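You operate a simulated robot arm through the tools that you are given. There is no shell and no other tool.

You run a simulated robot arm. Do the job below in one go: nothing can be reset, and whatever is moved stays where it is left.

TASK
Roll the rug on to its tube at the drag on the card.
Fine: feed bar up, clamp on, drag set, crank till the tail is in; feed bar back. Where these are worked on the way, their far stop is far enough and under half their travel is too little: feed bar.

It is judged by the outcome, as a careful person would: the job done as asked, and still so three seconds after it is handed in. It fails if anything else is knocked over, pushed out of place, dropped, spilled or broken.

THE ROBOT
A 7-joint arm with a two-finger parallel gripper, fixed in place. Base frame: the origin is on the floor under the middle of its stand, x ahead of it, y to its left, z up; the work surface is at about z = 0.78. Units: m, rad, N and s.
With the tool pointing down near the work surface it reaches from about 0.44 to 0.92 m from the base axis. Its first joint turns from -2.496 to 2.496 rad. Payload 3 kg.
Tool frame: the origin (TCP) lies between the finger pads and is the grasp point; the fingertips stand 0.03 m ahead of it; z points along the fingers, y is the line along which they close. Largest opening 0.094 m; finger width 0.028, thickness 0.01; the body of the gripper, 0.05 by 0.096 m, starts 0.055 m behind the TCP.
Orientation is that of the tool frame in the base frame, as [roll, pitch, yaw] about the fixed x, y, z axes, in that order (R = Rz(yaw) Ry(pitch) Rx(roll)). With the fingers straight down and closing along the base's y, the tool's x points along the base's -x, its y along +y and its z along -z.

THE INTERFACE
- The arm moves only by the tool jog_arm. Its argument "rows" is a list of rows, each a list of 7 numbers: the turn, a rotation vector about the base's x, y, z in degrees, then the shift along the base's x, y, z in m, then the opening, from 0 (shut) to 1 (fully open). In form: [[rx, ry, rz, dx, dy, dz, grip], ...]. A call has 1 to 20 rows; each row shifts and turns the commanded pose from where the row before left it. Each row takes 0.2 s and may step no farther than 0.05 m and 0.15 rad from the row before; otherwise, or with a gripper value out of range, the whole call is refused. A pose out of reach is approached as far as the arm can. The call stops where the force on the tool passes 90 N (or 10 N more than at its start, if that is more) or the arm is blocked; 0.2 s more then pass. Each finger travels about 0.072 m/s and halts on what it meets, pressing with about 24 N; the grip force reading is that of the motor and also rises with nothing between the fingers. The clock runs only during rows and for 0.2 s after the last one: add rows that do not move to give the fingers time. It gives the time, the measured TCP pose, the force on the tool (base axes), the opening and the grip force at its end, in the units of the frame above (readings bear some noise), with the torque about the TCP (base axes, N m) and any sound that the robot's microphone picked up.
- Cameras (640 x 400 px; columns grow to the right, rows downward): "scene" is fixed at [0.3987, 0.5001, 1.5004]; the picture's right is [-0.88, -0.47, 0.00], its down [-0.33, 0.62, -0.71] and it looks along [0.34, -0.63, -0.70] (base axes); focal length 340 px, centre (320, 200). "wrist" rides on the gripper at [0.076, 0.014, -0.102] in the tool frame; the picture's right is [-0.18, 0.98, 0.00], its down [-0.75, -0.14, -0.64] and it looks along [-0.63, -0.12, 0.77] (tool axes); focal length 243 px, centre (320, 200). There is no depth. A picture from a camera that has moved, and an enlarged one, comes with that camera's place and axes in the base frame and with its lens.
- capture(camera): a new picture of that camera. The clock stands still meanwhile.
- close_up(camera, box): a new picture of the part [left, top, right, bottom] of that camera's present view, enlarged. The clock stands still meanwhile.
- job_done(): hands the job in; it is judged then, once.

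Places have to be worked out from the pictures, the camera data and where the tool is seen. Open the gripper and draw the arm clear of the work before you hand the job in, unless the task says otherwise.

The tools are called after "Request:" as a command line: name --pt "numbers of a row" for each row, then --argument value for the rest, lists and objects as JSON in quotes. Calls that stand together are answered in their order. jog_arm: Moves the arm, as the interface text tells. Its arguments: {"type":"object","properties":{"rows":{"type":"array"}},"required":["rows"]} The other tools are called the same way: capture (camera) takes a picture; close_up (camera, box) takes an enlarged picture of a part of a camera's view; job_done () hands the job in.

At the start:

```text
time_s: 0.0
tcp_pos: [0.6372, 0.0986, 1.2013]
ee_rot: [3.14, -0.001, 3.14]
force: [0.1, 0.6, -0.3]
moment: [-0.01, 0.01, -0.01]
grip_width: 0.0942
grip_force: 0.1
```

scene: 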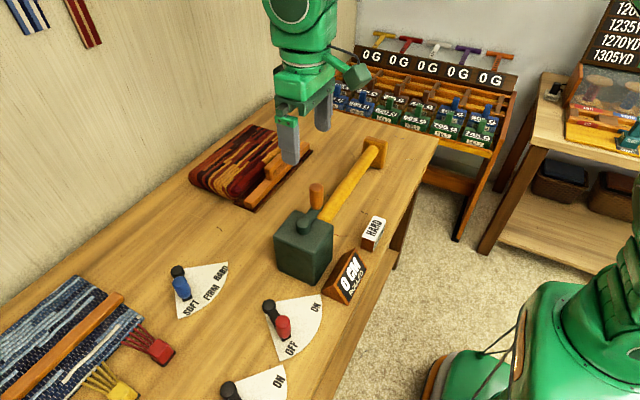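
wrist: 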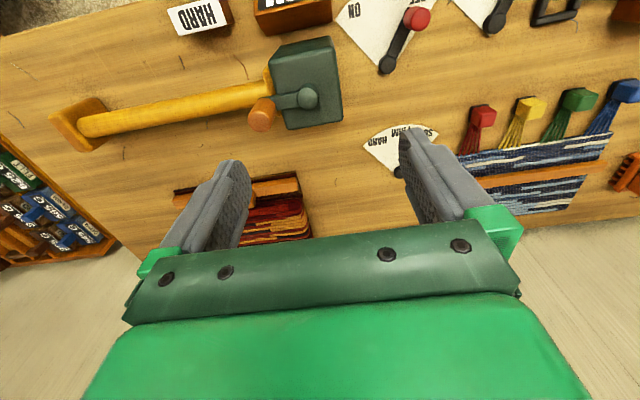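

I see a table with a rug pile, a tube with crank box, several levers on white fan-shaped dials, and a card reading HARD. I'll look closer at each part before moving.

Request:
close_up --camera "scene" --box '[160, 120, 400, 270]'

Request:
close_up --camera "scene" --box '[160, 250, 400, 400]'

Request:
close_up --camera "scene" --box '[0, 250, 240, 400]'

Request:
close_up --camera "wrist" --box '[320, 0, 640, 200]'

Request:
close_up --camera "wrist" --box '[0, 0, 360, 225]'

Request:
close_up --camera "scene" --box '[300, 180, 420, 310]'

```text
2.67 times, centred on (280, 195) of scene
camera zoom: at [0.3987, 0.5001, 1.5004], right [-0.88, -0.47, 0.0], down [-0.33, 0.62, -0.71], along [0.34, -0.63, -0.7], focal length 905 px, centre (427, 213)
```

zoom: 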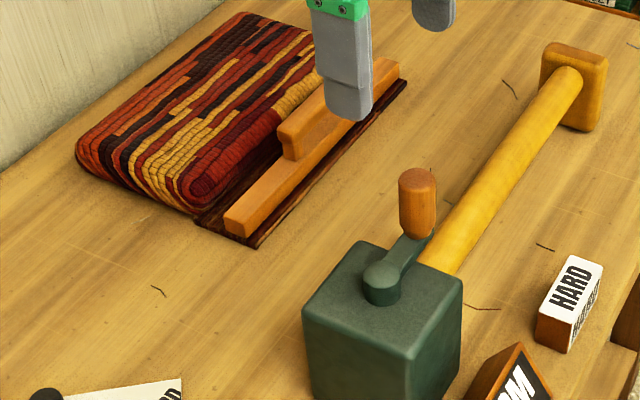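

```text
2.67 times, centred on (280, 325) of scene
camera zoom: at [0.3987, 0.5001, 1.5004], right [-0.88, -0.47, 0.0], down [-0.33, 0.62, -0.71], along [0.34, -0.63, -0.7], focal length 905 px, centre (427, -133)
```

zoom: 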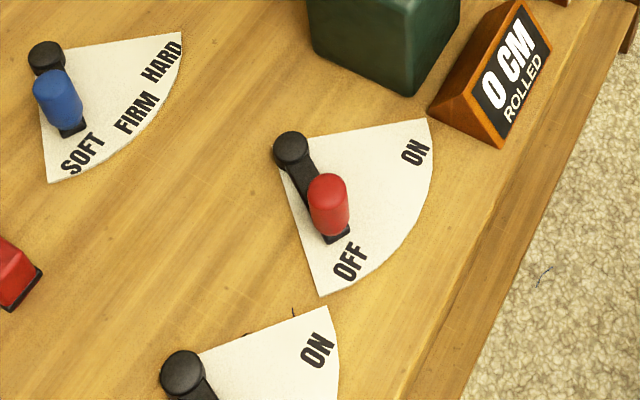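

```text
2.67 times, centred on (120, 325) of scene
camera zoom: at [0.3987, 0.5001, 1.5004], right [-0.88, -0.47, 0.0], down [-0.33, 0.62, -0.71], along [0.34, -0.63, -0.7], focal length 905 px, centre (853, -133)
```

zoom: 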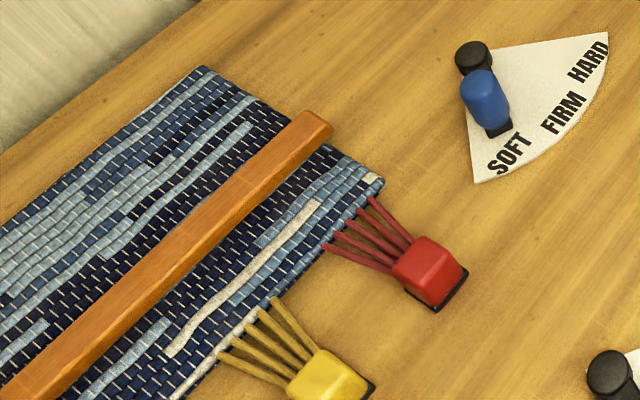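

```text
2.00 times, centred on (480, 100) of wrist
camera zoom: at [0.5616, 0.1139, 1.3038], right [0.18, 0.98, 0.0], down [0.75, -0.14, 0.64], along [0.63, -0.12, -0.77], focal length 485 px, centre (0, 400)
```

zoom: 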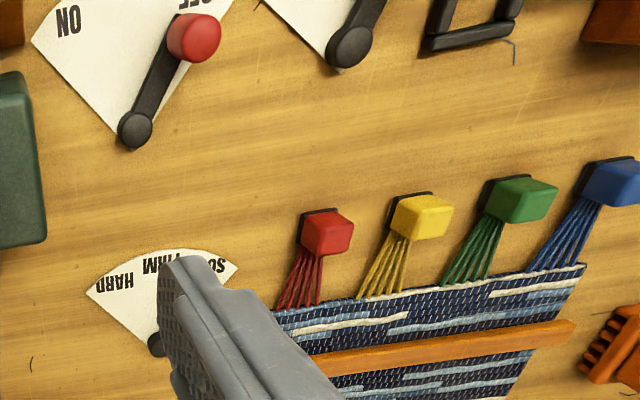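

```text
1.78 times, centred on (180, 112) of wrist
camera zoom: at [0.5616, 0.1139, 1.3038], right [0.18, 0.98, 0.0], down [0.75, -0.14, 0.64], along [0.63, -0.12, -0.77], focal length 431 px, centre (569, 356)
```

zoom: 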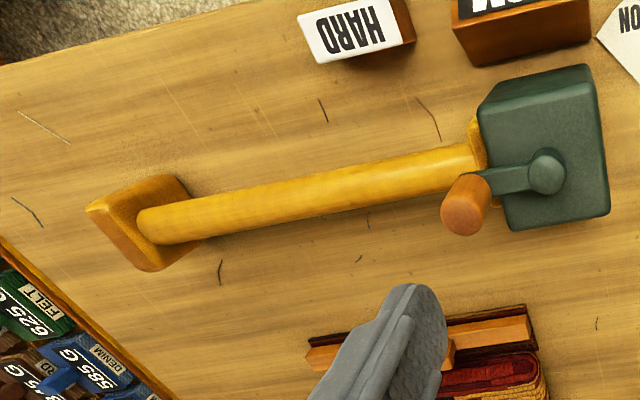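

```text
3.08 times, centred on (360, 245) of scene
camera zoom: at [0.3987, 0.5001, 1.5004], right [-0.88, -0.47, 0.0], down [-0.33, 0.62, -0.71], along [0.34, -0.63, -0.7], focal length 1045 px, centre (197, 62)
```

zoom: 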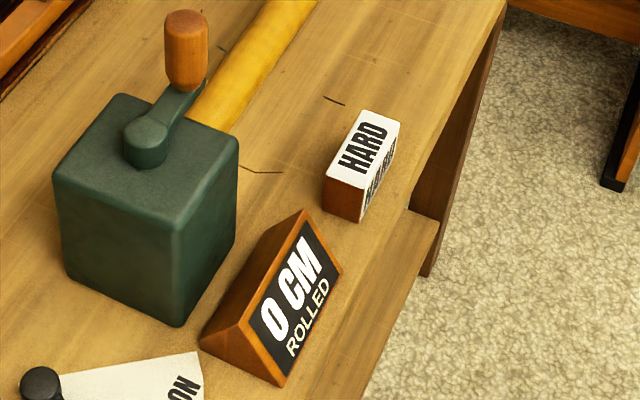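

The card near the tube appears to read HARD, and the crank sits on the green box at about (0.67, 0.08, 0.94). There are two OFF/ON levers, so I'll move the wrist camera over to the left side and look at them before touching anything.

Request:
jog_arm --pt "0 0 0 -0.03 0.035 0 1" --pt "0 0 0 -0.03 0.035 0 1" --pt "0 0 0 -0.03 0.035 0 1" --pt "0 0 0 -0.03 0.035 0 1" --pt "0 0 0 -0.03 0.035 0 1" --pt "0 0 0 -0.03 0.035 0 1"

Request:
capture --camera "wrist"

Request:
capture --camera "scene"

```text
time_s: 1.4
tcp_pos: [0.4574, 0.3122, 1.1999]
ee_rot: [-3.14, 0.002, 3.141]
force: [-1.2, -0.3, 0.0]
moment: [0.01, 0.03, -0.01]
grip_width: 0.0941
grip_force: 0.0
```

```text
taken
camera wrist: at [0.3809, 0.326, 1.3022], right [0.18, 0.98, 0.0], down [0.75, -0.14, 0.64], along [0.63, -0.12, -0.77], focal length 243 px, centre (320, 200)
```

wrist: 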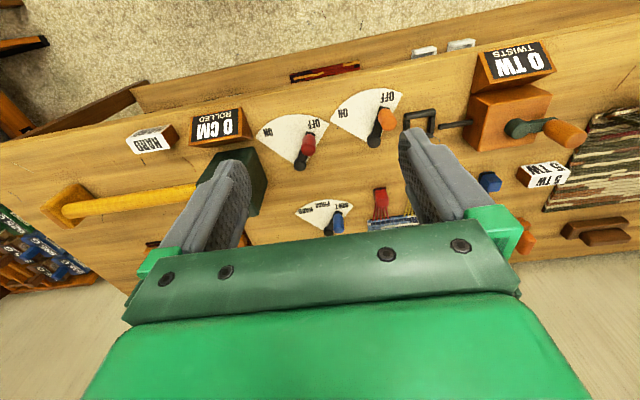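

```text
taken
```

scene: 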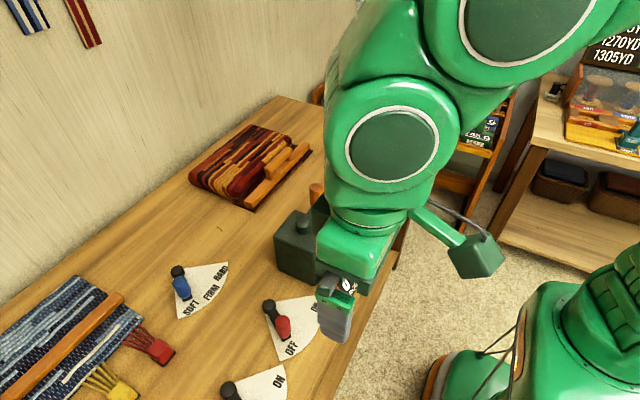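

A second station (fringe twister, "0 TW") is on the left with its own orange lever. I'll enlarge this view to tell the two ON/OFF levers apart.

Request:
close_up --camera "wrist" --box '[240, 50, 430, 170]'

Request:
close_up --camera "wrist" --box '[390, 30, 640, 190]'

Request:
close_up --camera "wrist" --box '[240, 170, 430, 250]'

Request:
close_up --camera "scene" --box '[180, 110, 330, 220]'

Request:
close_up --camera "wrist" --box '[100, 90, 270, 200]'

```text
3.33 times, centred on (335, 110) of wrist
camera zoom: at [0.3809, 0.326, 1.3022], right [0.18, 0.98, 0.0], down [0.75, -0.14, 0.64], along [0.63, -0.12, -0.77], focal length 809 px, centre (270, 500)
```

zoom: 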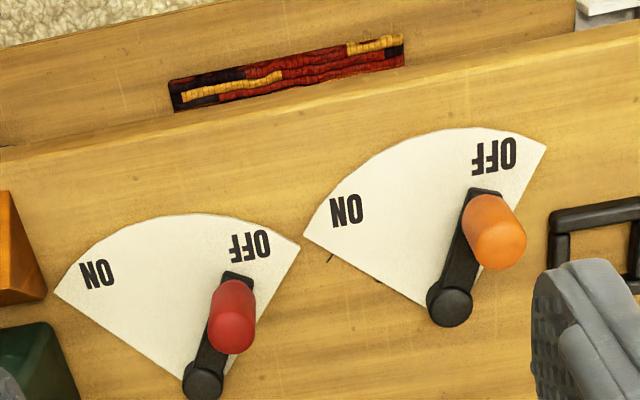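

```text
2.50 times, centred on (515, 110) of wrist
camera zoom: at [0.3809, 0.326, 1.3022], right [0.18, 0.98, 0.0], down [0.75, -0.14, 0.64], along [0.63, -0.12, -0.77], focal length 606 px, centre (-168, 425)
```

zoom: 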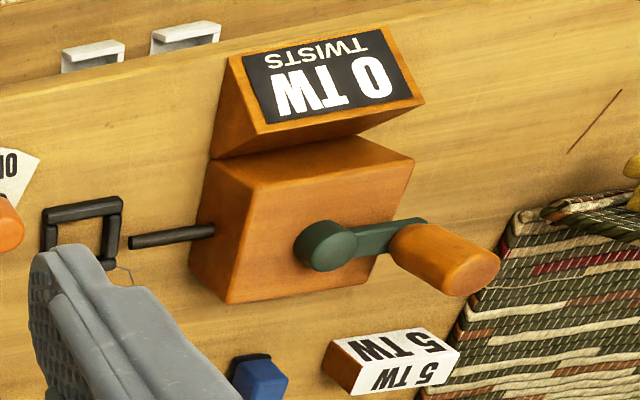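

```text
3.37 times, centred on (335, 210) of wrist
camera zoom: at [0.3809, 0.326, 1.3022], right [0.18, 0.98, 0.0], down [0.75, -0.14, 0.64], along [0.63, -0.12, -0.77], focal length 817 px, centre (270, 166)
```

zoom: 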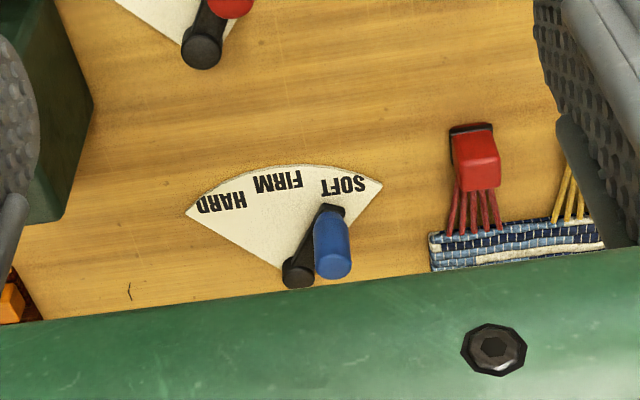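

```text
3.64 times, centred on (255, 165) of scene
camera zoom: at [0.3987, 0.5001, 1.5004], right [-0.88, -0.47, 0.0], down [-0.33, 0.62, -0.71], along [0.34, -0.63, -0.7], focal length 1235 px, centre (556, 327)
```

zoom: 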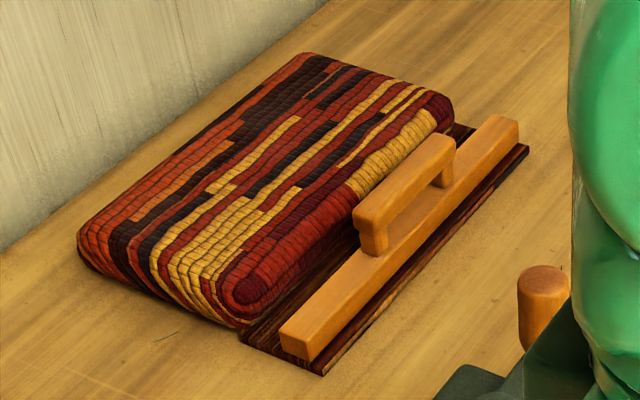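

```text
3.64 times, centred on (185, 145) of wrist
camera zoom: at [0.3809, 0.326, 1.3022], right [0.18, 0.98, 0.0], down [0.75, -0.14, 0.64], along [0.63, -0.12, -0.77], focal length 882 px, centre (811, 400)
```

zoom: 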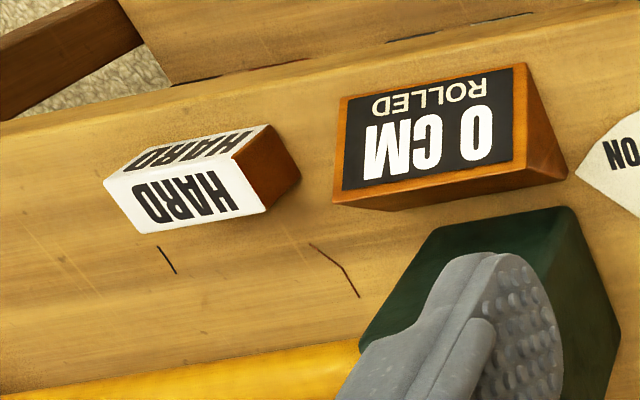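

The red lever stands beside the roller, next to the drag dial; the orange lever stands by the orange twister, so I take red as the roller's clamp. Next I'll carry the wrist camera over the tube and look at the feed bar and its handle.

Request:
jog_arm --pt "0 0 0 0.0221 -0.0429 0 1" --pt "0 0 0 0.0221 -0.0429 0 1" --pt "0 0 0 0.0221 -0.0429 0 1" --pt "0 0 0 0.0221 -0.0429 0 1" --pt "0 0 0 0.0221 -0.0429 0 1" --pt "0 0 0 0.0221 -0.0429 0 1" --pt "0 0 0 0.0221 -0.0429 0 1" --pt "0 0 0 0.0221 -0.0429 0 1" --pt "0 0 0 0.0221 -0.0429 0 1" --pt "0 0 0 0.0221 -0.0429 0 1" --pt "0 0 0 0.0221 -0.0429 0 1"

Request:
capture --camera "wrist"

Request:
capture --camera "scene"

Request:
close_up --camera "wrist" --box '[200, 100, 440, 250]'

```text
time_s: 3.8
tcp_pos: [0.702, -0.1601, 1.2025]
ee_rot: [3.141, -0.001, -3.141]
force: [-0.8, 0.2, -0.1]
moment: [-0.03, -0.01, -0.01]
grip_width: 0.094
grip_force: 0.0
```

```text
taken
camera wrist: at [0.6263, -0.1463, 1.3032], right [0.18, 0.98, 0.0], down [0.75, -0.14, 0.64], along [0.63, -0.12, -0.77], focal length 243 px, centre (320, 200)
```

wrist: 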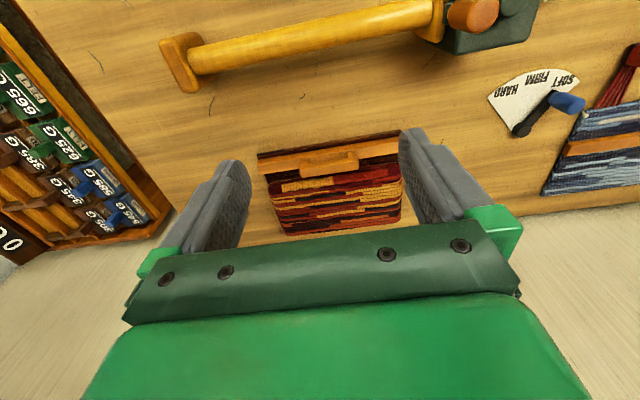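

```text
taken
```

scene: 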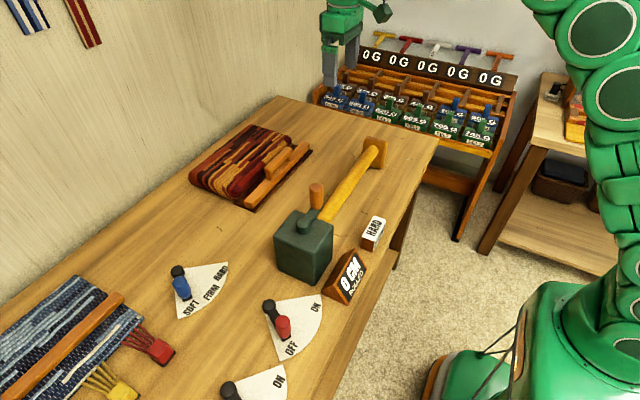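

```text
2.67 times, centred on (320, 175) of wrist
camera zoom: at [0.6263, -0.1463, 1.3032], right [0.18, 0.98, 0.0], down [0.75, -0.14, 0.64], along [0.63, -0.12, -0.77], focal length 647 px, centre (320, 267)
```

zoom: 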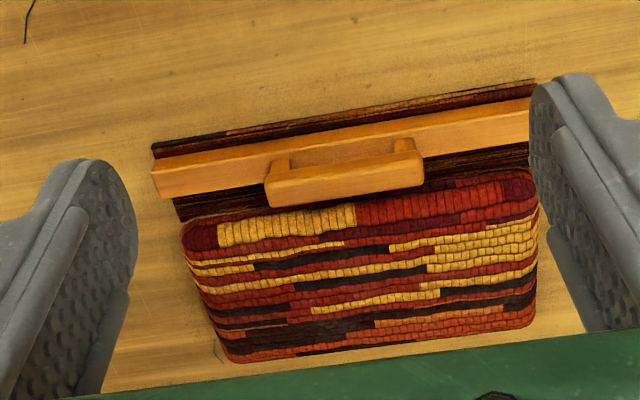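

The feed bar lies along y at about x≈0.90. Its bridge handle spans roughly y −0.12 to −0.235 with its top at z≈0.86. I'll turn the fingers 90° to close along x and move above the handle, still well clear of it.

Request:
jog_arm --pt "0 0 8.182 0.016 -0.0016 -0.0175 1" --pt "0 0 8.182 0.016 -0.0016 -0.0175 1" --pt "0 0 8.182 0.016 -0.0016 -0.0175 1" --pt "0 0 8.182 0.016 -0.0016 -0.0175 1" --pt "0 0 8.182 0.016 -0.0016 -0.0175 1" --pt "0 0 8.182 0.016 -0.0016 -0.0175 1" --pt "0 0 8.182 0.016 -0.0016 -0.0175 1" --pt "0 0 8.182 0.016 -0.0016 -0.0175 1" --pt "0 0 8.182 0.016 -0.0016 -0.0175 1" --pt "0 0 8.182 0.016 -0.0016 -0.0175 1" --pt "0 0 8.182 0.016 -0.0016 -0.0175 1" --pt "0 0 0 0 0 0 1"

Request:
capture --camera "wrist"

Request:
capture --camera "scene"

```text
time_s: 6.4
tcp_pos: [0.8669, -0.1791, 1.0044]
ee_rot: [-3.141, 0.0, -1.568]
force: [0.9, 0.2, -0.2]
moment: [-0.04, 0.0, -0.01]
grip_width: 0.0936
grip_force: 0.0
out of reach, approached as far as the arm can: row 11
```

```text
taken
camera wrist: at [0.8537, -0.2559, 1.1075], right [-0.98, 0.18, 0.0], down [0.14, 0.75, 0.64], along [0.12, 0.63, -0.77], focal length 243 px, centre (320, 200)
```

wrist: 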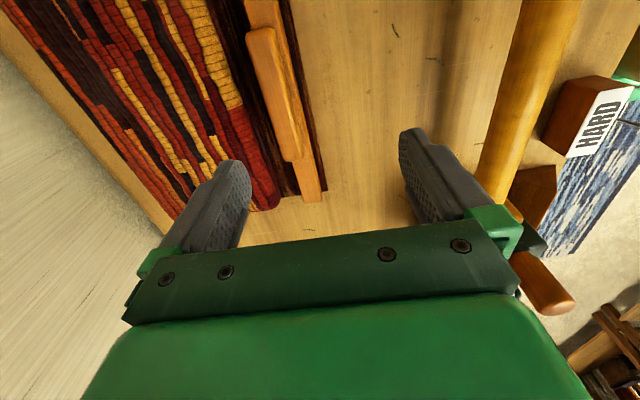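

```text
taken
```

scene: 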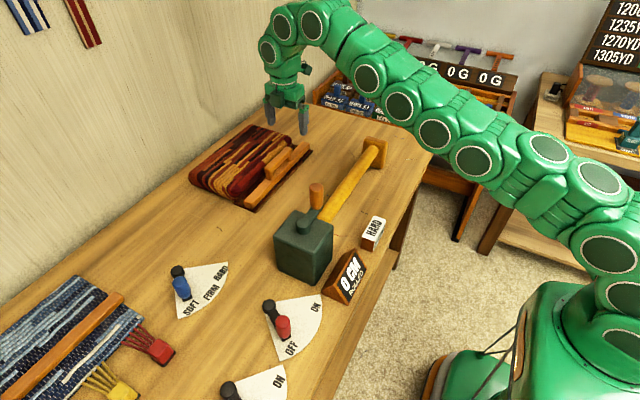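

At this height the reach ends near r≈0.885, and the handle is at about x≈0.905, y −0.13 to −0.24. I'll lean the fingers outward by 12° to gain reach and descend to z≈0.95, still above the handle.

Request:
jog_arm --pt "0 -6 0 0 0 -0.02 1" --pt "0 -6 0 0.01 0 -0.02 1" --pt "0 0 0 0.015 0 -0.015 1" --pt "0 0 0 0 0 0 1"

Request:
capture --camera "wrist"

Request:
close_up --camera "scene" --box '[180, 80, 340, 220]'

```text
time_s: 7.4
tcp_pos: [0.8919, -0.1783, 0.9473]
ee_rot: [-2.931, -0.001, -1.571]
force: [-0.1, 0.2, 0.4]
moment: [-0.03, -0.01, -0.02]
grip_width: 0.0944
grip_force: 0.2
```

```text
taken
camera wrist: at [0.8572, -0.2545, 1.0436], right [-0.96, 0.18, -0.2], down [0.0, 0.75, 0.66], along [0.27, 0.63, -0.73], focal length 243 px, centre (320, 200)
```

wrist: 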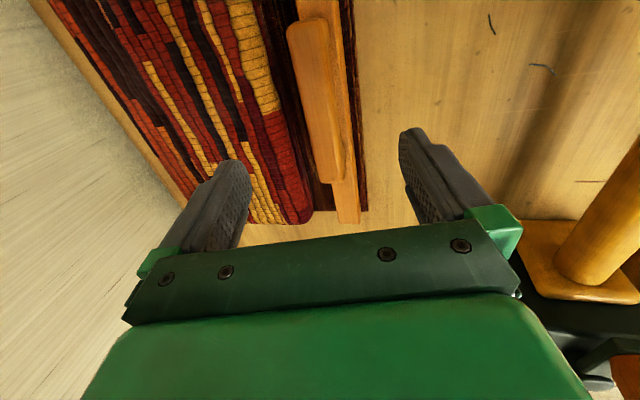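

```text
2.86 times, centred on (260, 150) of scene
camera zoom: at [0.3987, 0.5001, 1.5004], right [-0.88, -0.47, 0.0], down [-0.33, 0.62, -0.71], along [0.34, -0.63, -0.7], focal length 970 px, centre (491, 343)
```

zoom: 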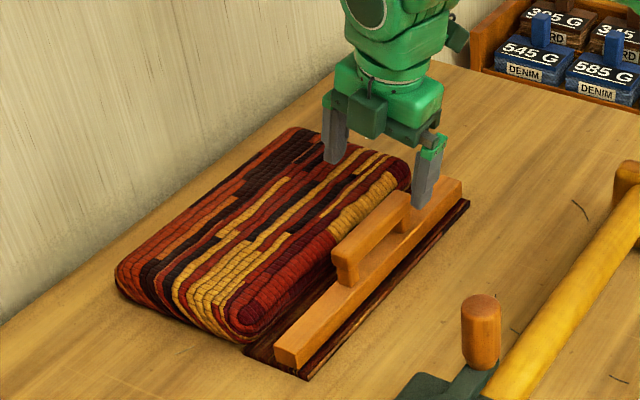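

The handle centre is at about (0.905, −0.185), with its top at z≈0.864. I'll lower the open fingers astride it, keeping the tips above the bar.

Request:
jog_arm --pt "0 0 0 0.005 -0.003 -0.03 1" --pt "0 0 0 0.004 -0.002 -0.03 1" --pt "0 0 0 0.002 0 -0.025 1" --pt "0 0 0 0 0 0 1"

Request:
capture --camera "wrist"

Request:
close_up --camera "scene" --box '[180, 80, 340, 220]'

```text
time_s: 8.4
tcp_pos: [0.9039, -0.1853, 0.863]
ee_rot: [-2.931, 0.001, -1.57]
force: [-0.3, 0.6, 0.2]
moment: [0.01, -0.03, -0.04]
grip_width: 0.094
grip_force: 0.1
```

```text
taken
camera wrist: at [0.8685, -0.2609, 0.96], right [-0.96, 0.18, -0.2], down [0.0, 0.75, 0.66], along [0.28, 0.63, -0.73], focal length 243 px, centre (320, 200)
```

wrist: 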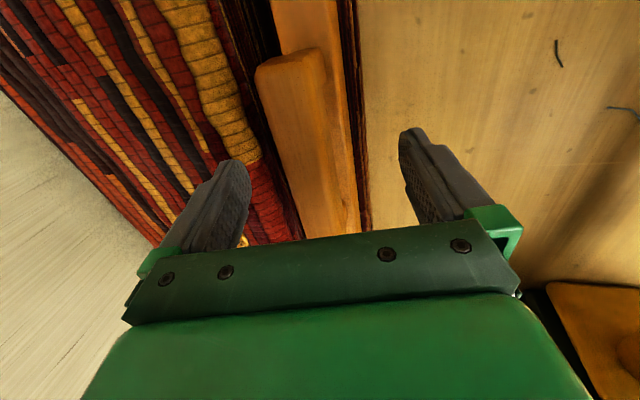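

```text
2.86 times, centred on (260, 150) of scene
camera zoom: at [0.3987, 0.5001, 1.5004], right [-0.88, -0.47, 0.0], down [-0.33, 0.62, -0.71], along [0.34, -0.63, -0.7], focal length 970 px, centre (491, 343)
```

zoom: 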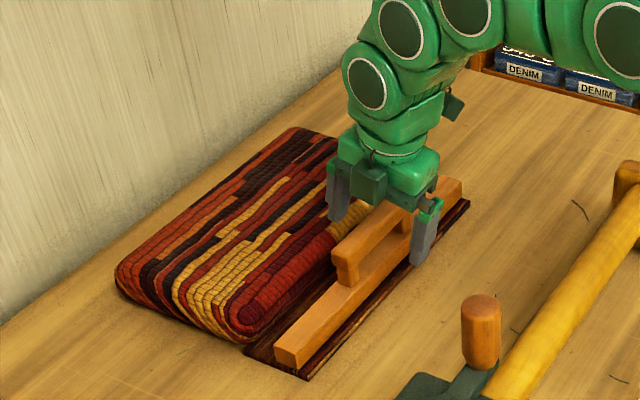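

The handle sits between the fingers, roughly central. I'll close on it now.

Request:
jog_arm --pt "0 0 0 0 0 0 0.5" --pt "0 0 0 0 0 0 0.2" --pt "0 0 0 0 0 0 0" --pt "0 0 0 0 0 0 0" --pt "0 0 0 0 0 0 0"

Request:
close_up --camera "scene" --box '[180, 80, 340, 220]'

```text
time_s: 9.6
tcp_pos: [0.9038, -0.1846, 0.8646]
ee_rot: [-2.93, -0.002, -1.57]
force: [-0.5, 2.4, 22.3]
moment: [0.11, 0.58, -0.24]
grip_width: 0.0299
grip_force: 44.9
```

```text
2.86 times, centred on (260, 150) of scene
camera zoom: at [0.3987, 0.5001, 1.5004], right [-0.88, -0.47, 0.0], down [-0.33, 0.62, -0.71], along [0.34, -0.63, -0.7], focal length 970 px, centre (491, 343)
```

zoom: 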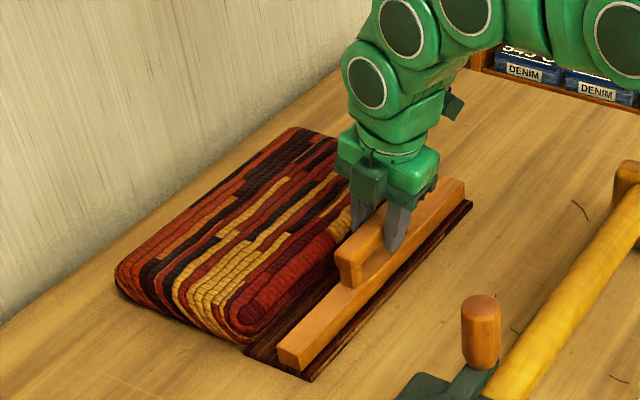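

Gripped at 0.030 m, and the bar crept slightly toward −x, so it slides toward the tube. I'll pull it gently toward −x and watch the force.

Request:
jog_arm --pt "0 0 0 -0.01 0 0 0" --pt "0 0 0 -0.01 0 0 0" --pt "0 0 0 -0.01 0 0 0" --pt "0 0 0 -0.01 0 0 0"

Request:
close_up --camera "scene" --box '[180, 80, 400, 220]'

```text
time_s: 10.6
tcp_pos: [0.8634, -0.1837, 0.8641]
ee_rot: [-2.931, 0.001, -1.57]
force: [1.4, -7.5, 22.2]
moment: [0.42, 0.51, 0.39]
grip_width: 0.0297
grip_force: 44.7
```

```text
2.86 times, centred on (290, 150) of scene
camera zoom: at [0.3987, 0.5001, 1.5004], right [-0.88, -0.47, 0.0], down [-0.33, 0.62, -0.71], along [0.34, -0.63, -0.7], focal length 970 px, centre (406, 343)
```

zoom: 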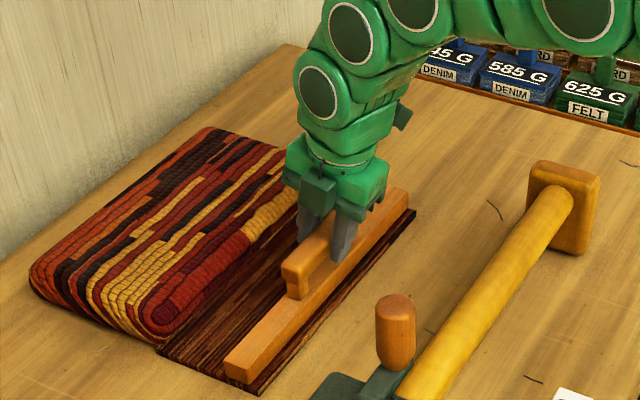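

The bar and rug flap slid 4 cm freely. I'll keep pulling in modest steps.

Request:
jog_arm --pt "0 0 0 -0.012 0 0 0" --pt "0 0 0 -0.012 0 0 0" --pt "0 0 0 -0.012 0 0 0" --pt "0 0 0 -0.012 0 0 0" --pt "0 0 0 -0.012 0 0 0" --pt "0 0 0 0 0 0 0"

Request:
close_up --camera "scene" --box '[180, 80, 400, 220]'

Request:
capture --camera "wrist"

```text
time_s: 12.0
tcp_pos: [0.8033, -0.1836, 0.8648]
ee_rot: [-2.929, -0.001, -1.571]
force: [3.1, -23.0, 39.5]
moment: [-0.78, -0.28, 0.32]
grip_width: 0.0297
grip_force: 44.6
```

```text
2.86 times, centred on (290, 150) of scene
camera zoom: at [0.3987, 0.5001, 1.5004], right [-0.88, -0.47, 0.0], down [-0.33, 0.62, -0.71], along [0.34, -0.63, -0.7], focal length 970 px, centre (406, 343)
```

zoom: 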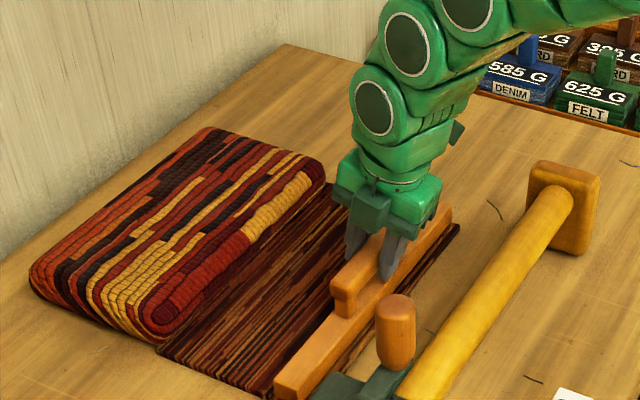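

```text
taken
camera wrist: at [0.7687, -0.2606, 0.9611], right [-0.96, 0.18, -0.21], down [0.0, 0.75, 0.66], along [0.28, 0.63, -0.72], focal length 243 px, centre (320, 200)
```

wrist: 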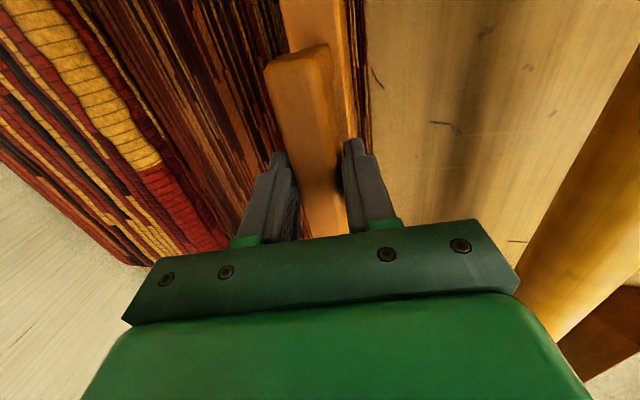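

The side force has grown (y −23 N, z +39 N), so the slide isn't exactly along x. I'll relax the commanded pose slightly in −y and +z and recheck.

Request:
jog_arm --pt "0 0 0 0 -0.004 0.002 0" --pt "0 0 0 0 0 0 0"

```text
time_s: 12.6
tcp_pos: [0.8033, -0.1844, 0.8641]
ee_rot: [-2.934, 0.005, -1.57]
force: [2.0, 20.2, 21.2]
moment: [0.96, 0.1, -1.13]
grip_width: 0.0298
grip_force: 45.5
```

That overcorrected in y (now +20 N), so the best line is halfway. I'll back y off by 2 mm, ease z a little more, and continue pulling along a slightly slanted line.

Request:
jog_arm --pt "0 0 0 0 0.002 0.002 0" --pt "0 0 0 -0.01 -0.0003 0 0" --pt "0 0 0 -0.01 -0.0003 0 0" --pt "0 0 0 -0.01 -0.0003 0 0"

Request:
close_up --camera "scene" --box '[200, 80, 420, 220]'

Request:
capture --camera "wrist"

```text
time_s: 13.6
tcp_pos: [0.7762, -0.1856, 0.8683]
ee_rot: [-2.923, -0.002, -1.571]
force: [63.4, 13.4, -29.8]
moment: [0.05, 0.2, -1.15]
grip_width: 0.0301
grip_force: 45.5
```

```text
2.86 times, centred on (310, 150) of scene
camera zoom: at [0.3987, 0.5001, 1.5004], right [-0.88, -0.47, 0.0], down [-0.33, 0.62, -0.71], along [0.34, -0.63, -0.7], focal length 970 px, centre (349, 343)
```

zoom: 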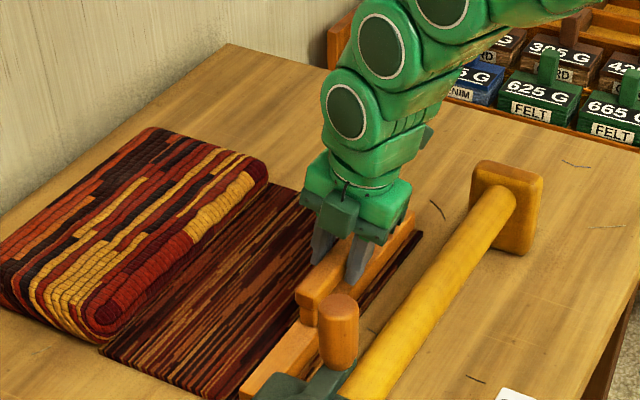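

```text
taken
camera wrist: at [0.7407, -0.2618, 0.9644], right [-0.96, 0.18, -0.21], down [0.0, 0.75, 0.66], along [0.28, 0.63, -0.72], focal length 243 px, centre (320, 200)
```

wrist: 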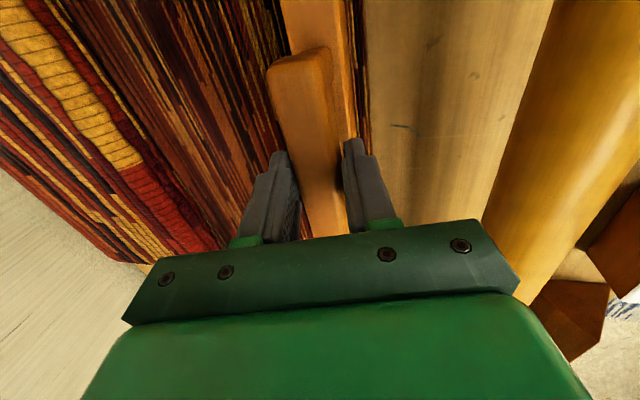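

The x force jumped to 63 N at x≈0.776 with the grip unslipped, which looks like the far stop. I'll ease z, hold, and nudge a millimetre to confirm.

Request:
jog_arm --pt "0 0 0 0 0.001 -0.002 0" --pt "0 0 0 0 0 0 0" --pt "0 0 0 -0.001 0 0 0" --pt "0 0 0 0 0 0 0"

```text
time_s: 14.5
tcp_pos: [0.7765, -0.1859, 0.8687]
ee_rot: [-2.919, -0.002, -1.572]
force: [19.9, -2.5, -15.0]
moment: [-0.1, 0.25, -0.07]
grip_width: 0.0298
grip_force: 44.9
stopped in row 4: the force on the tool passed its limit at 91 N (the readings are from after the stop); the commanded pose is now the measured one
```

Firm stop confirmed at x≈0.7765, so the feed bar is fully up. I'll open just enough to release the handle and lift straight up.

Request:
jog_arm --pt "0 0 0 0 0 0 0.65" --pt "0 0 0 0 0 0 0.65" --pt "0 0 0 0 0 0 0.65" --pt "0 0 0 0 0 0.03 0.65" --pt "0 0 0 0 0 0.05 0.65" --pt "0 0 0 0 0 0.05 0.65" --pt "0 0 0 0 0 0.05 0.65" --pt "0 6 0 0 0 0.04 0.65" --pt "0 6 0 0 0 0.03 0.65"

Request:
close_up --camera "scene" --box '[160, 80, 400, 300]'

Request:
capture --camera "wrist"

```text
time_s: 16.5
tcp_pos: [0.7735, -0.1859, 1.1172]
ee_rot: [-3.133, -0.001, -1.571]
force: [-0.1, -0.5, -0.5]
moment: [-0.02, 0.0, -0.02]
grip_width: 0.0611
grip_force: 0.0
```

```text
1.82 times, centred on (280, 190) of scene
camera zoom: at [0.3987, 0.5001, 1.5004], right [-0.88, -0.47, 0.0], down [-0.33, 0.62, -0.71], along [0.34, -0.63, -0.7], focal length 617 px, centre (393, 218)
```

zoom: 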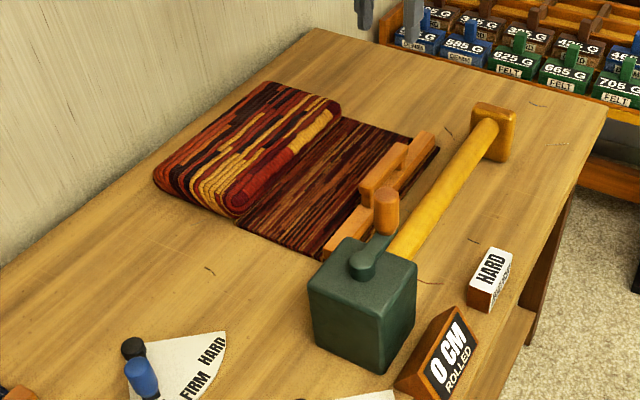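

```text
taken
camera wrist: at [0.7593, -0.2617, 1.2198], right [-0.98, 0.18, -0.01], down [0.14, 0.76, 0.64], along [0.12, 0.63, -0.77], focal length 243 px, centre (320, 200)
```

wrist: 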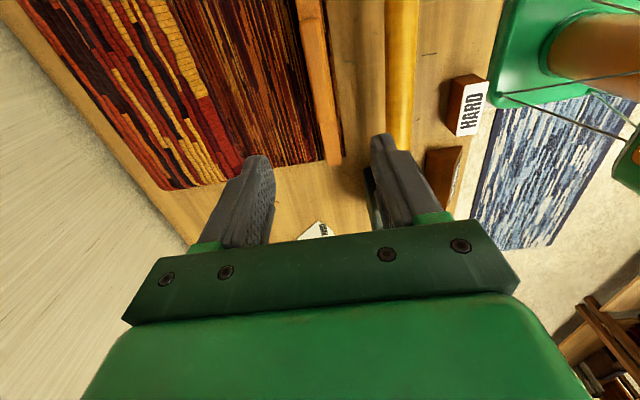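

The bar stays up at its stop. Now I'll go over to the red clamp knob, which I put at about (0.614, 0.256) with its top at z≈0.85. I'm keeping this finger orientation so the gripper body clears the crank box.

Request:
jog_arm --pt "0 0 0 -0.016 0.0442 0 0.8" --pt "0 0 0 -0.016 0.0442 0 0.8" --pt "0 0 0 -0.016 0.0442 0 0.8" --pt "0 0 0 -0.016 0.0442 0 0.8" --pt "0 0 0 -0.016 0.0442 0 0.8" --pt "0 0 0 -0.016 0.0442 0 0.8" --pt "0 0 0 -0.016 0.0442 0 0.8" --pt "0 0 0 -0.016 0.0442 0 0.8" --pt "0 0 0 -0.016 0.0442 0 0.8" --pt "0 0 0 -0.016 0.0442 0 0.8" --pt "0 0 0 0 0 -0.04 0.8" --pt "0 0 0 0 0 -0.04 0.8" --pt "0 0 0 0 0 -0.04 0.8"

Request:
capture --camera "wrist"

Request:
capture --camera "scene"

```text
time_s: 19.3
tcp_pos: [0.6152, 0.2565, 0.9978]
ee_rot: [-3.131, -0.003, -1.57]
force: [0.0, -0.3, -0.7]
moment: [0.05, -0.03, -0.02]
grip_width: 0.0751
grip_force: 0.0
```

```text
taken
camera wrist: at [0.601, 0.1799, 1.0998], right [-0.98, 0.18, -0.01], down [0.13, 0.76, 0.64], along [0.13, 0.63, -0.77], focal length 243 px, centre (320, 200)
```

wrist: 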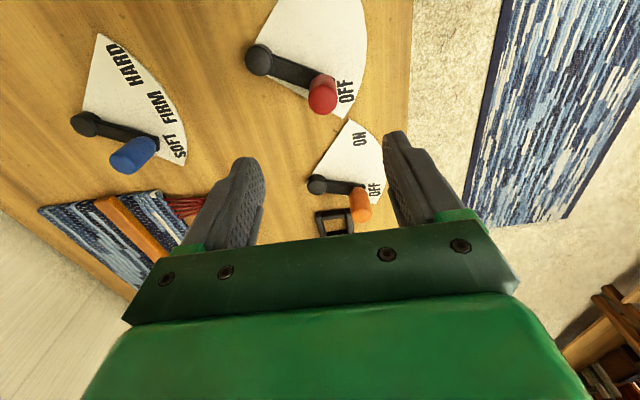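

```text
taken
```

scene: 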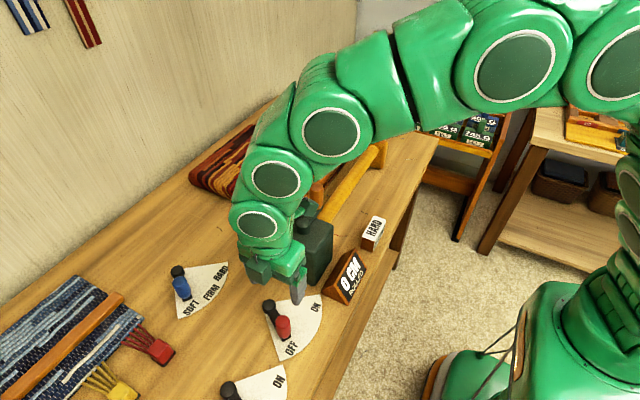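

The red knob is right under the fingers at about (0.616, 0.253), and the lever pivot is at (0.678, 0.217). I'll lower to grip height and close on the knob.

Request:
jog_arm --pt "0 0 0 0.001 -0.002 -0.04 0.8" --pt "0 0 0 0 -0.002 -0.04 0.8" --pt "0 0 0 0 0 -0.04 0.8" --pt "0 0 0 0 0 -0.024 0.8" --pt "0 0 0 0 0 0 0.5" --pt "0 0 0 0 0 0 0.2" --pt "0 0 0 0 0 0 0.15" --pt "0 0 0 0 0 0 0.15"

Request:
capture --camera "wrist"

Request:
close_up --camera "scene" --box '[180, 200, 380, 390]'

```text
time_s: 21.1
tcp_pos: [0.6174, 0.2512, 0.8543]
ee_rot: [-3.133, -0.004, -1.569]
force: [-35.6, 6.6, 1.9]
moment: [-0.48, 0.22, 0.26]
grip_width: 0.0344
grip_force: 17.6
```

```text
taken
camera wrist: at [0.602, 0.1767, 0.9561], right [-0.98, 0.18, -0.01], down [0.13, 0.76, 0.64], along [0.12, 0.63, -0.77], focal length 243 px, centre (320, 200)
```

wrist: 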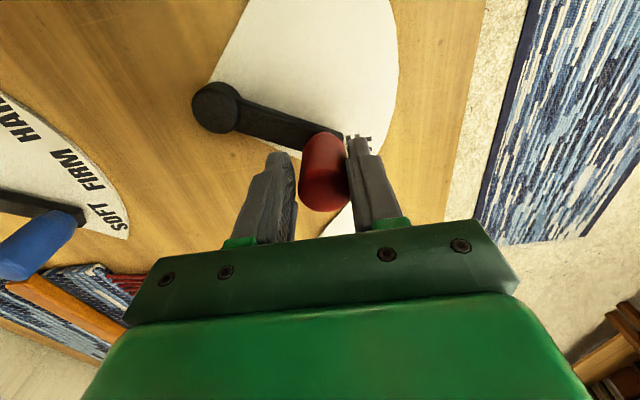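

```text
2.11 times, centred on (280, 295) of scene
camera zoom: at [0.3987, 0.5001, 1.5004], right [-0.88, -0.47, 0.0], down [-0.33, 0.62, -0.71], along [0.34, -0.63, -0.7], focal length 715 px, centre (404, 0)
```

zoom: 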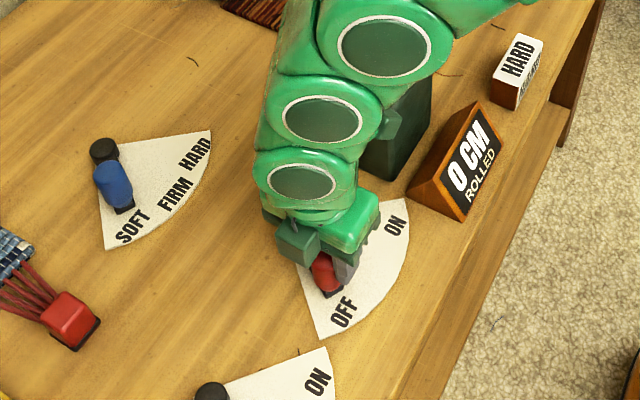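

Only the −x-side finger touches the knob, pushing it, so the knob sits about 4 mm nearer −x than I centred on. I'll shift to centre and let the grip settle before swinging the lever.

Request:
jog_arm --pt "0 0 0 -0.002 0 0 0.3" --pt "0 0 0 -0.002 0 0 0.2" --pt "0 0 0 0 0 0 0.15" --pt "0 0 0 0 0 0 0.1" --pt "0 0 0 0 0 0 0.1"

Request:
capture --camera "wrist"

```text
time_s: 22.3
tcp_pos: [0.6142, 0.2526, 0.8549]
ee_rot: [-3.128, -0.002, -1.572]
force: [15.5, -3.7, 11.5]
moment: [0.14, -0.14, 0.12]
grip_width: 0.03
grip_force: 44.8
```

```text
taken
camera wrist: at [0.5989, 0.1762, 0.9575], right [-0.98, 0.18, -0.01], down [0.13, 0.75, 0.64], along [0.13, 0.63, -0.77], focal length 243 px, centre (320, 200)
```

wrist: 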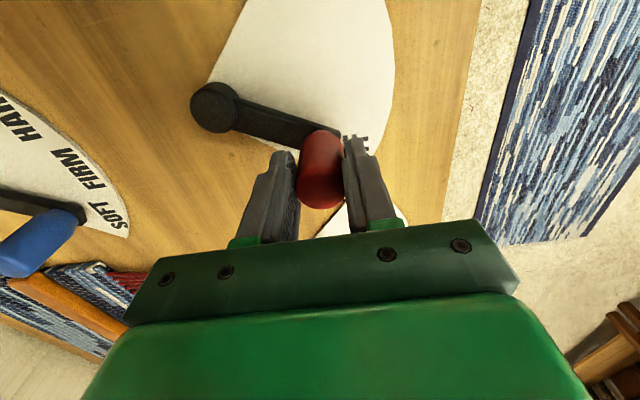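

Both fingers now hold the knob (0.030 m). I'll swing it along its arc about the pivot toward ON, starting with the first half.

Request:
jog_arm --pt "0 0 0 -0.0028 -0.0083 0 0.1" --pt "0 0 0 -0.0026 -0.0087 0 0.1" --pt "0 0 0 -0.0015 -0.0089 0 0.1" --pt "0 0 0 -0.0004 -0.009 0 0.1"

Request:
capture --camera "wrist"

```text
time_s: 23.3
tcp_pos: [0.6045, 0.2179, 0.8536]
ee_rot: [-3.132, -0.004, -1.57]
force: [15.1, 6.5, -16.4]
moment: [-0.31, 0.98, 0.35]
grip_width: 0.03
grip_force: 41.7
```

```text
taken
camera wrist: at [0.5902, 0.1416, 0.9557], right [-0.98, 0.18, -0.01], down [0.13, 0.76, 0.64], along [0.12, 0.63, -0.77], focal length 243 px, centre (320, 200)
```

wrist: 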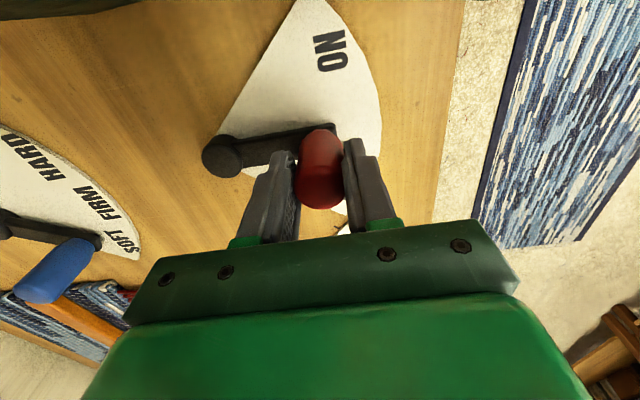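

The lever is halfway and moving easily. I'll continue to the ON side.

Request:
jog_arm --pt "0 0 0 0.0007 -0.009 0 0.1" --pt "0 0 0 0.0018 -0.0089 0 0.1" --pt "0 0 0 0.0029 -0.0085 0 0.1" --pt "0 0 0 0.0033 -0.007 0 0.1" --pt "0 0 0 0 0 0 0.1"

Request:
capture --camera "wrist"

Request:
close_up --camera "scene" --box '[180, 200, 380, 390]'

```text
time_s: 24.5
tcp_pos: [0.613, 0.1839, 0.8531]
ee_rot: [-3.132, -0.003, -1.571]
force: [-17.5, 2.1, 4.3]
moment: [-0.09, 1.23, 0.75]
grip_width: 0.0292
grip_force: 45.1
```

```text
taken
camera wrist: at [0.5983, 0.1082, 0.9558], right [-0.98, 0.18, -0.01], down [0.13, 0.76, 0.64], along [0.13, 0.63, -0.77], focal length 243 px, centre (320, 200)
```

wrist: 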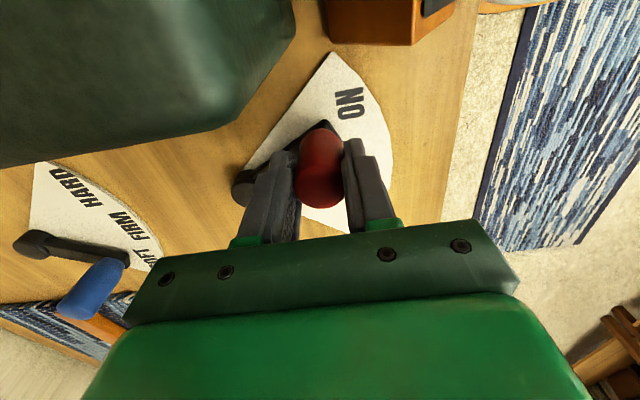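

```text
2.11 times, centred on (280, 295) of scene
camera zoom: at [0.3987, 0.5001, 1.5004], right [-0.88, -0.47, 0.0], down [-0.33, 0.62, -0.71], along [0.34, -0.63, -0.7], focal length 715 px, centre (404, 0)
```

zoom: 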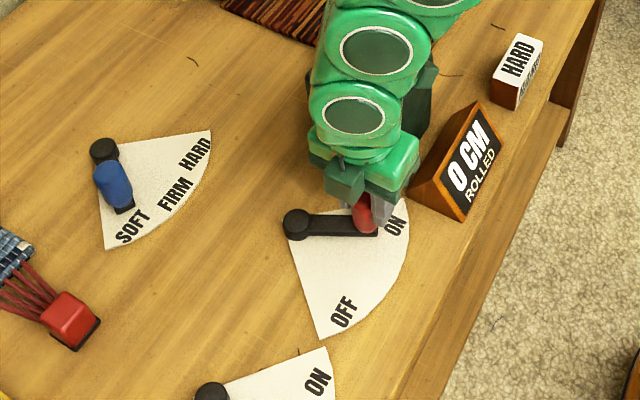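

The lever is at about −27° and nearly at the ON mark. I'll nudge a few more degrees to find its end stop.

Request:
jog_arm --pt "0 0 0 0.0015 -0.0034 0 0.1" --pt "0 0 0 0.0022 -0.0034 0 0.1" --pt "0 0 0 0 0 0 0.1"

Request:
close_up --camera "scene" --box '[230, 250, 370, 380]'

```text
time_s: 25.3
tcp_pos: [0.6151, 0.1796, 0.8537]
ee_rot: [-3.133, -0.002, -1.57]
force: [-54.5, 64.7, 25.0]
moment: [0.74, 1.79, 0.27]
grip_width: 0.0299
grip_force: 44.9
```

```text
3.08 times, centred on (300, 315) of scene
camera zoom: at [0.3987, 0.5001, 1.5004], right [-0.88, -0.47, 0.0], down [-0.33, 0.62, -0.71], along [0.34, -0.63, -0.7], focal length 1045 px, centre (382, -154)
```

zoom: 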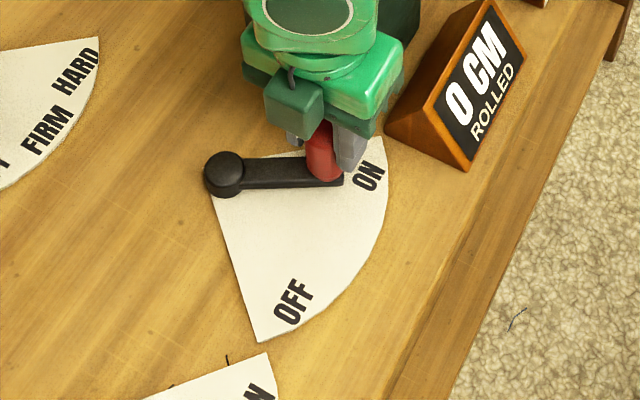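

The force shows the end stop, with the lever pointing at ON. I'll relax the push, open and lift clear, then move toward the blue drag knob.

Request:
jog_arm --pt "0 0 0 -0.0025 0.0045 -0.001 0.1" --pt "0 0 0 0 0 0 0.6" --pt "0 0 0 0 0 0 0.6" --pt "0 0 0 0 0 0 0.6" --pt "0 0 0 0 0 0.04 0.6" --pt "0 0 0 0 0 0.05 0.6" --pt "0 0 0 0 0 0.05 0.6"

Request:
capture --camera "wrist"

Request:
capture --camera "scene"

```text
time_s: 26.9
tcp_pos: [0.6114, 0.183, 0.9959]
ee_rot: [-3.132, -0.003, -1.572]
force: [0.4, -0.8, 0.1]
moment: [0.0, -0.02, 0.01]
grip_width: 0.0563
grip_force: 0.0
```

```text
taken
camera wrist: at [0.5974, 0.1063, 1.097], right [-0.98, 0.18, -0.01], down [0.14, 0.76, 0.64], along [0.12, 0.63, -0.77], focal length 243 px, centre (320, 200)
```

wrist: 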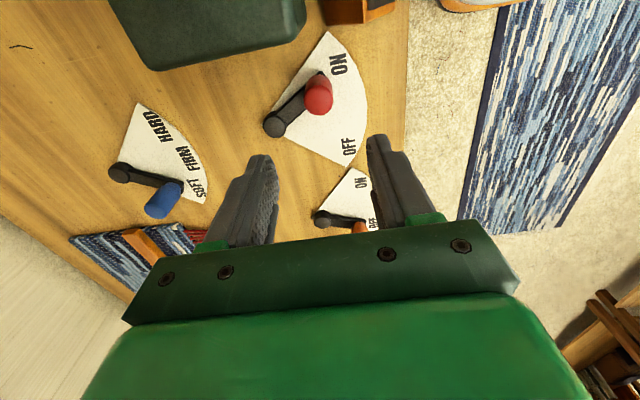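

```text
taken
```

scene: 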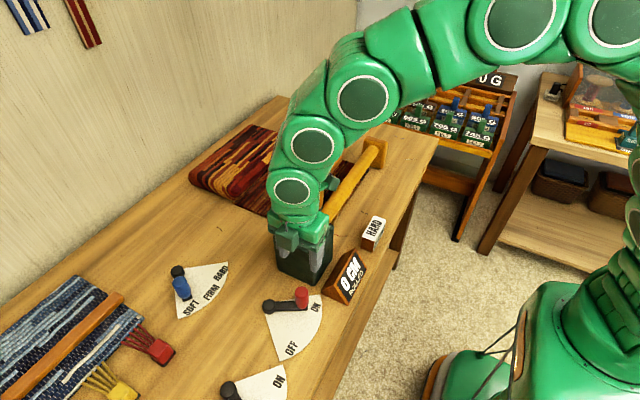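

The red lever is at ON. Now the blue drag knob: I put it at about (0.858, 0.284), with its pivot near (0.917, 0.246). I'll move above it with a slight outward lean for reach.

Request:
jog_arm --pt "0 -4 0 0.041 0.0168 -0.005 0.8" --pt "0 -4 0 0.041 0.0168 -0.005 0.8" --pt "0 0 0 0.041 0.0168 -0.005 0.8" --pt "0 0 0 0.041 0.0168 -0.005 0.8" --pt "0 0 0 0.041 0.0168 -0.005 0.8" --pt "0 0 0 0.038 0.0168 -0.01 0.8" --pt "0 0 0 0 0 -0.015 0.8" --pt "0 0 0 0 0 0 0.8"

Request:
capture --camera "wrist"

Request:
close_up --camera "scene" --box '[120, 180, 300, 330]'

```text
time_s: 28.7
tcp_pos: [0.8571, 0.2837, 0.946]
ee_rot: [-2.992, -0.005, -1.57]
force: [0.1, -0.5, 0.5]
moment: [-0.03, -0.01, -0.02]
grip_width: 0.0752
grip_force: 0.1
```

```text
taken
camera wrist: at [0.828, 0.2085, 1.0437], right [-0.97, 0.18, -0.15], down [0.04, 0.76, 0.65], along [0.23, 0.63, -0.74], focal length 243 px, centre (320, 200)
```

wrist: 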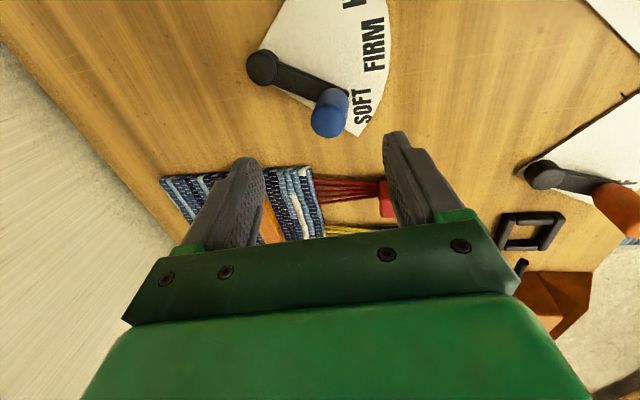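

```text
2.67 times, centred on (210, 255) of scene
camera zoom: at [0.3987, 0.5001, 1.5004], right [-0.88, -0.47, 0.0], down [-0.33, 0.62, -0.71], along [0.34, -0.63, -0.7], focal length 905 px, centre (613, 53)
```

zoom: 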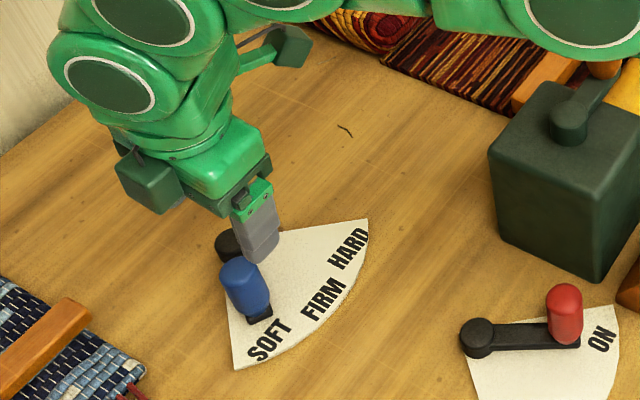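

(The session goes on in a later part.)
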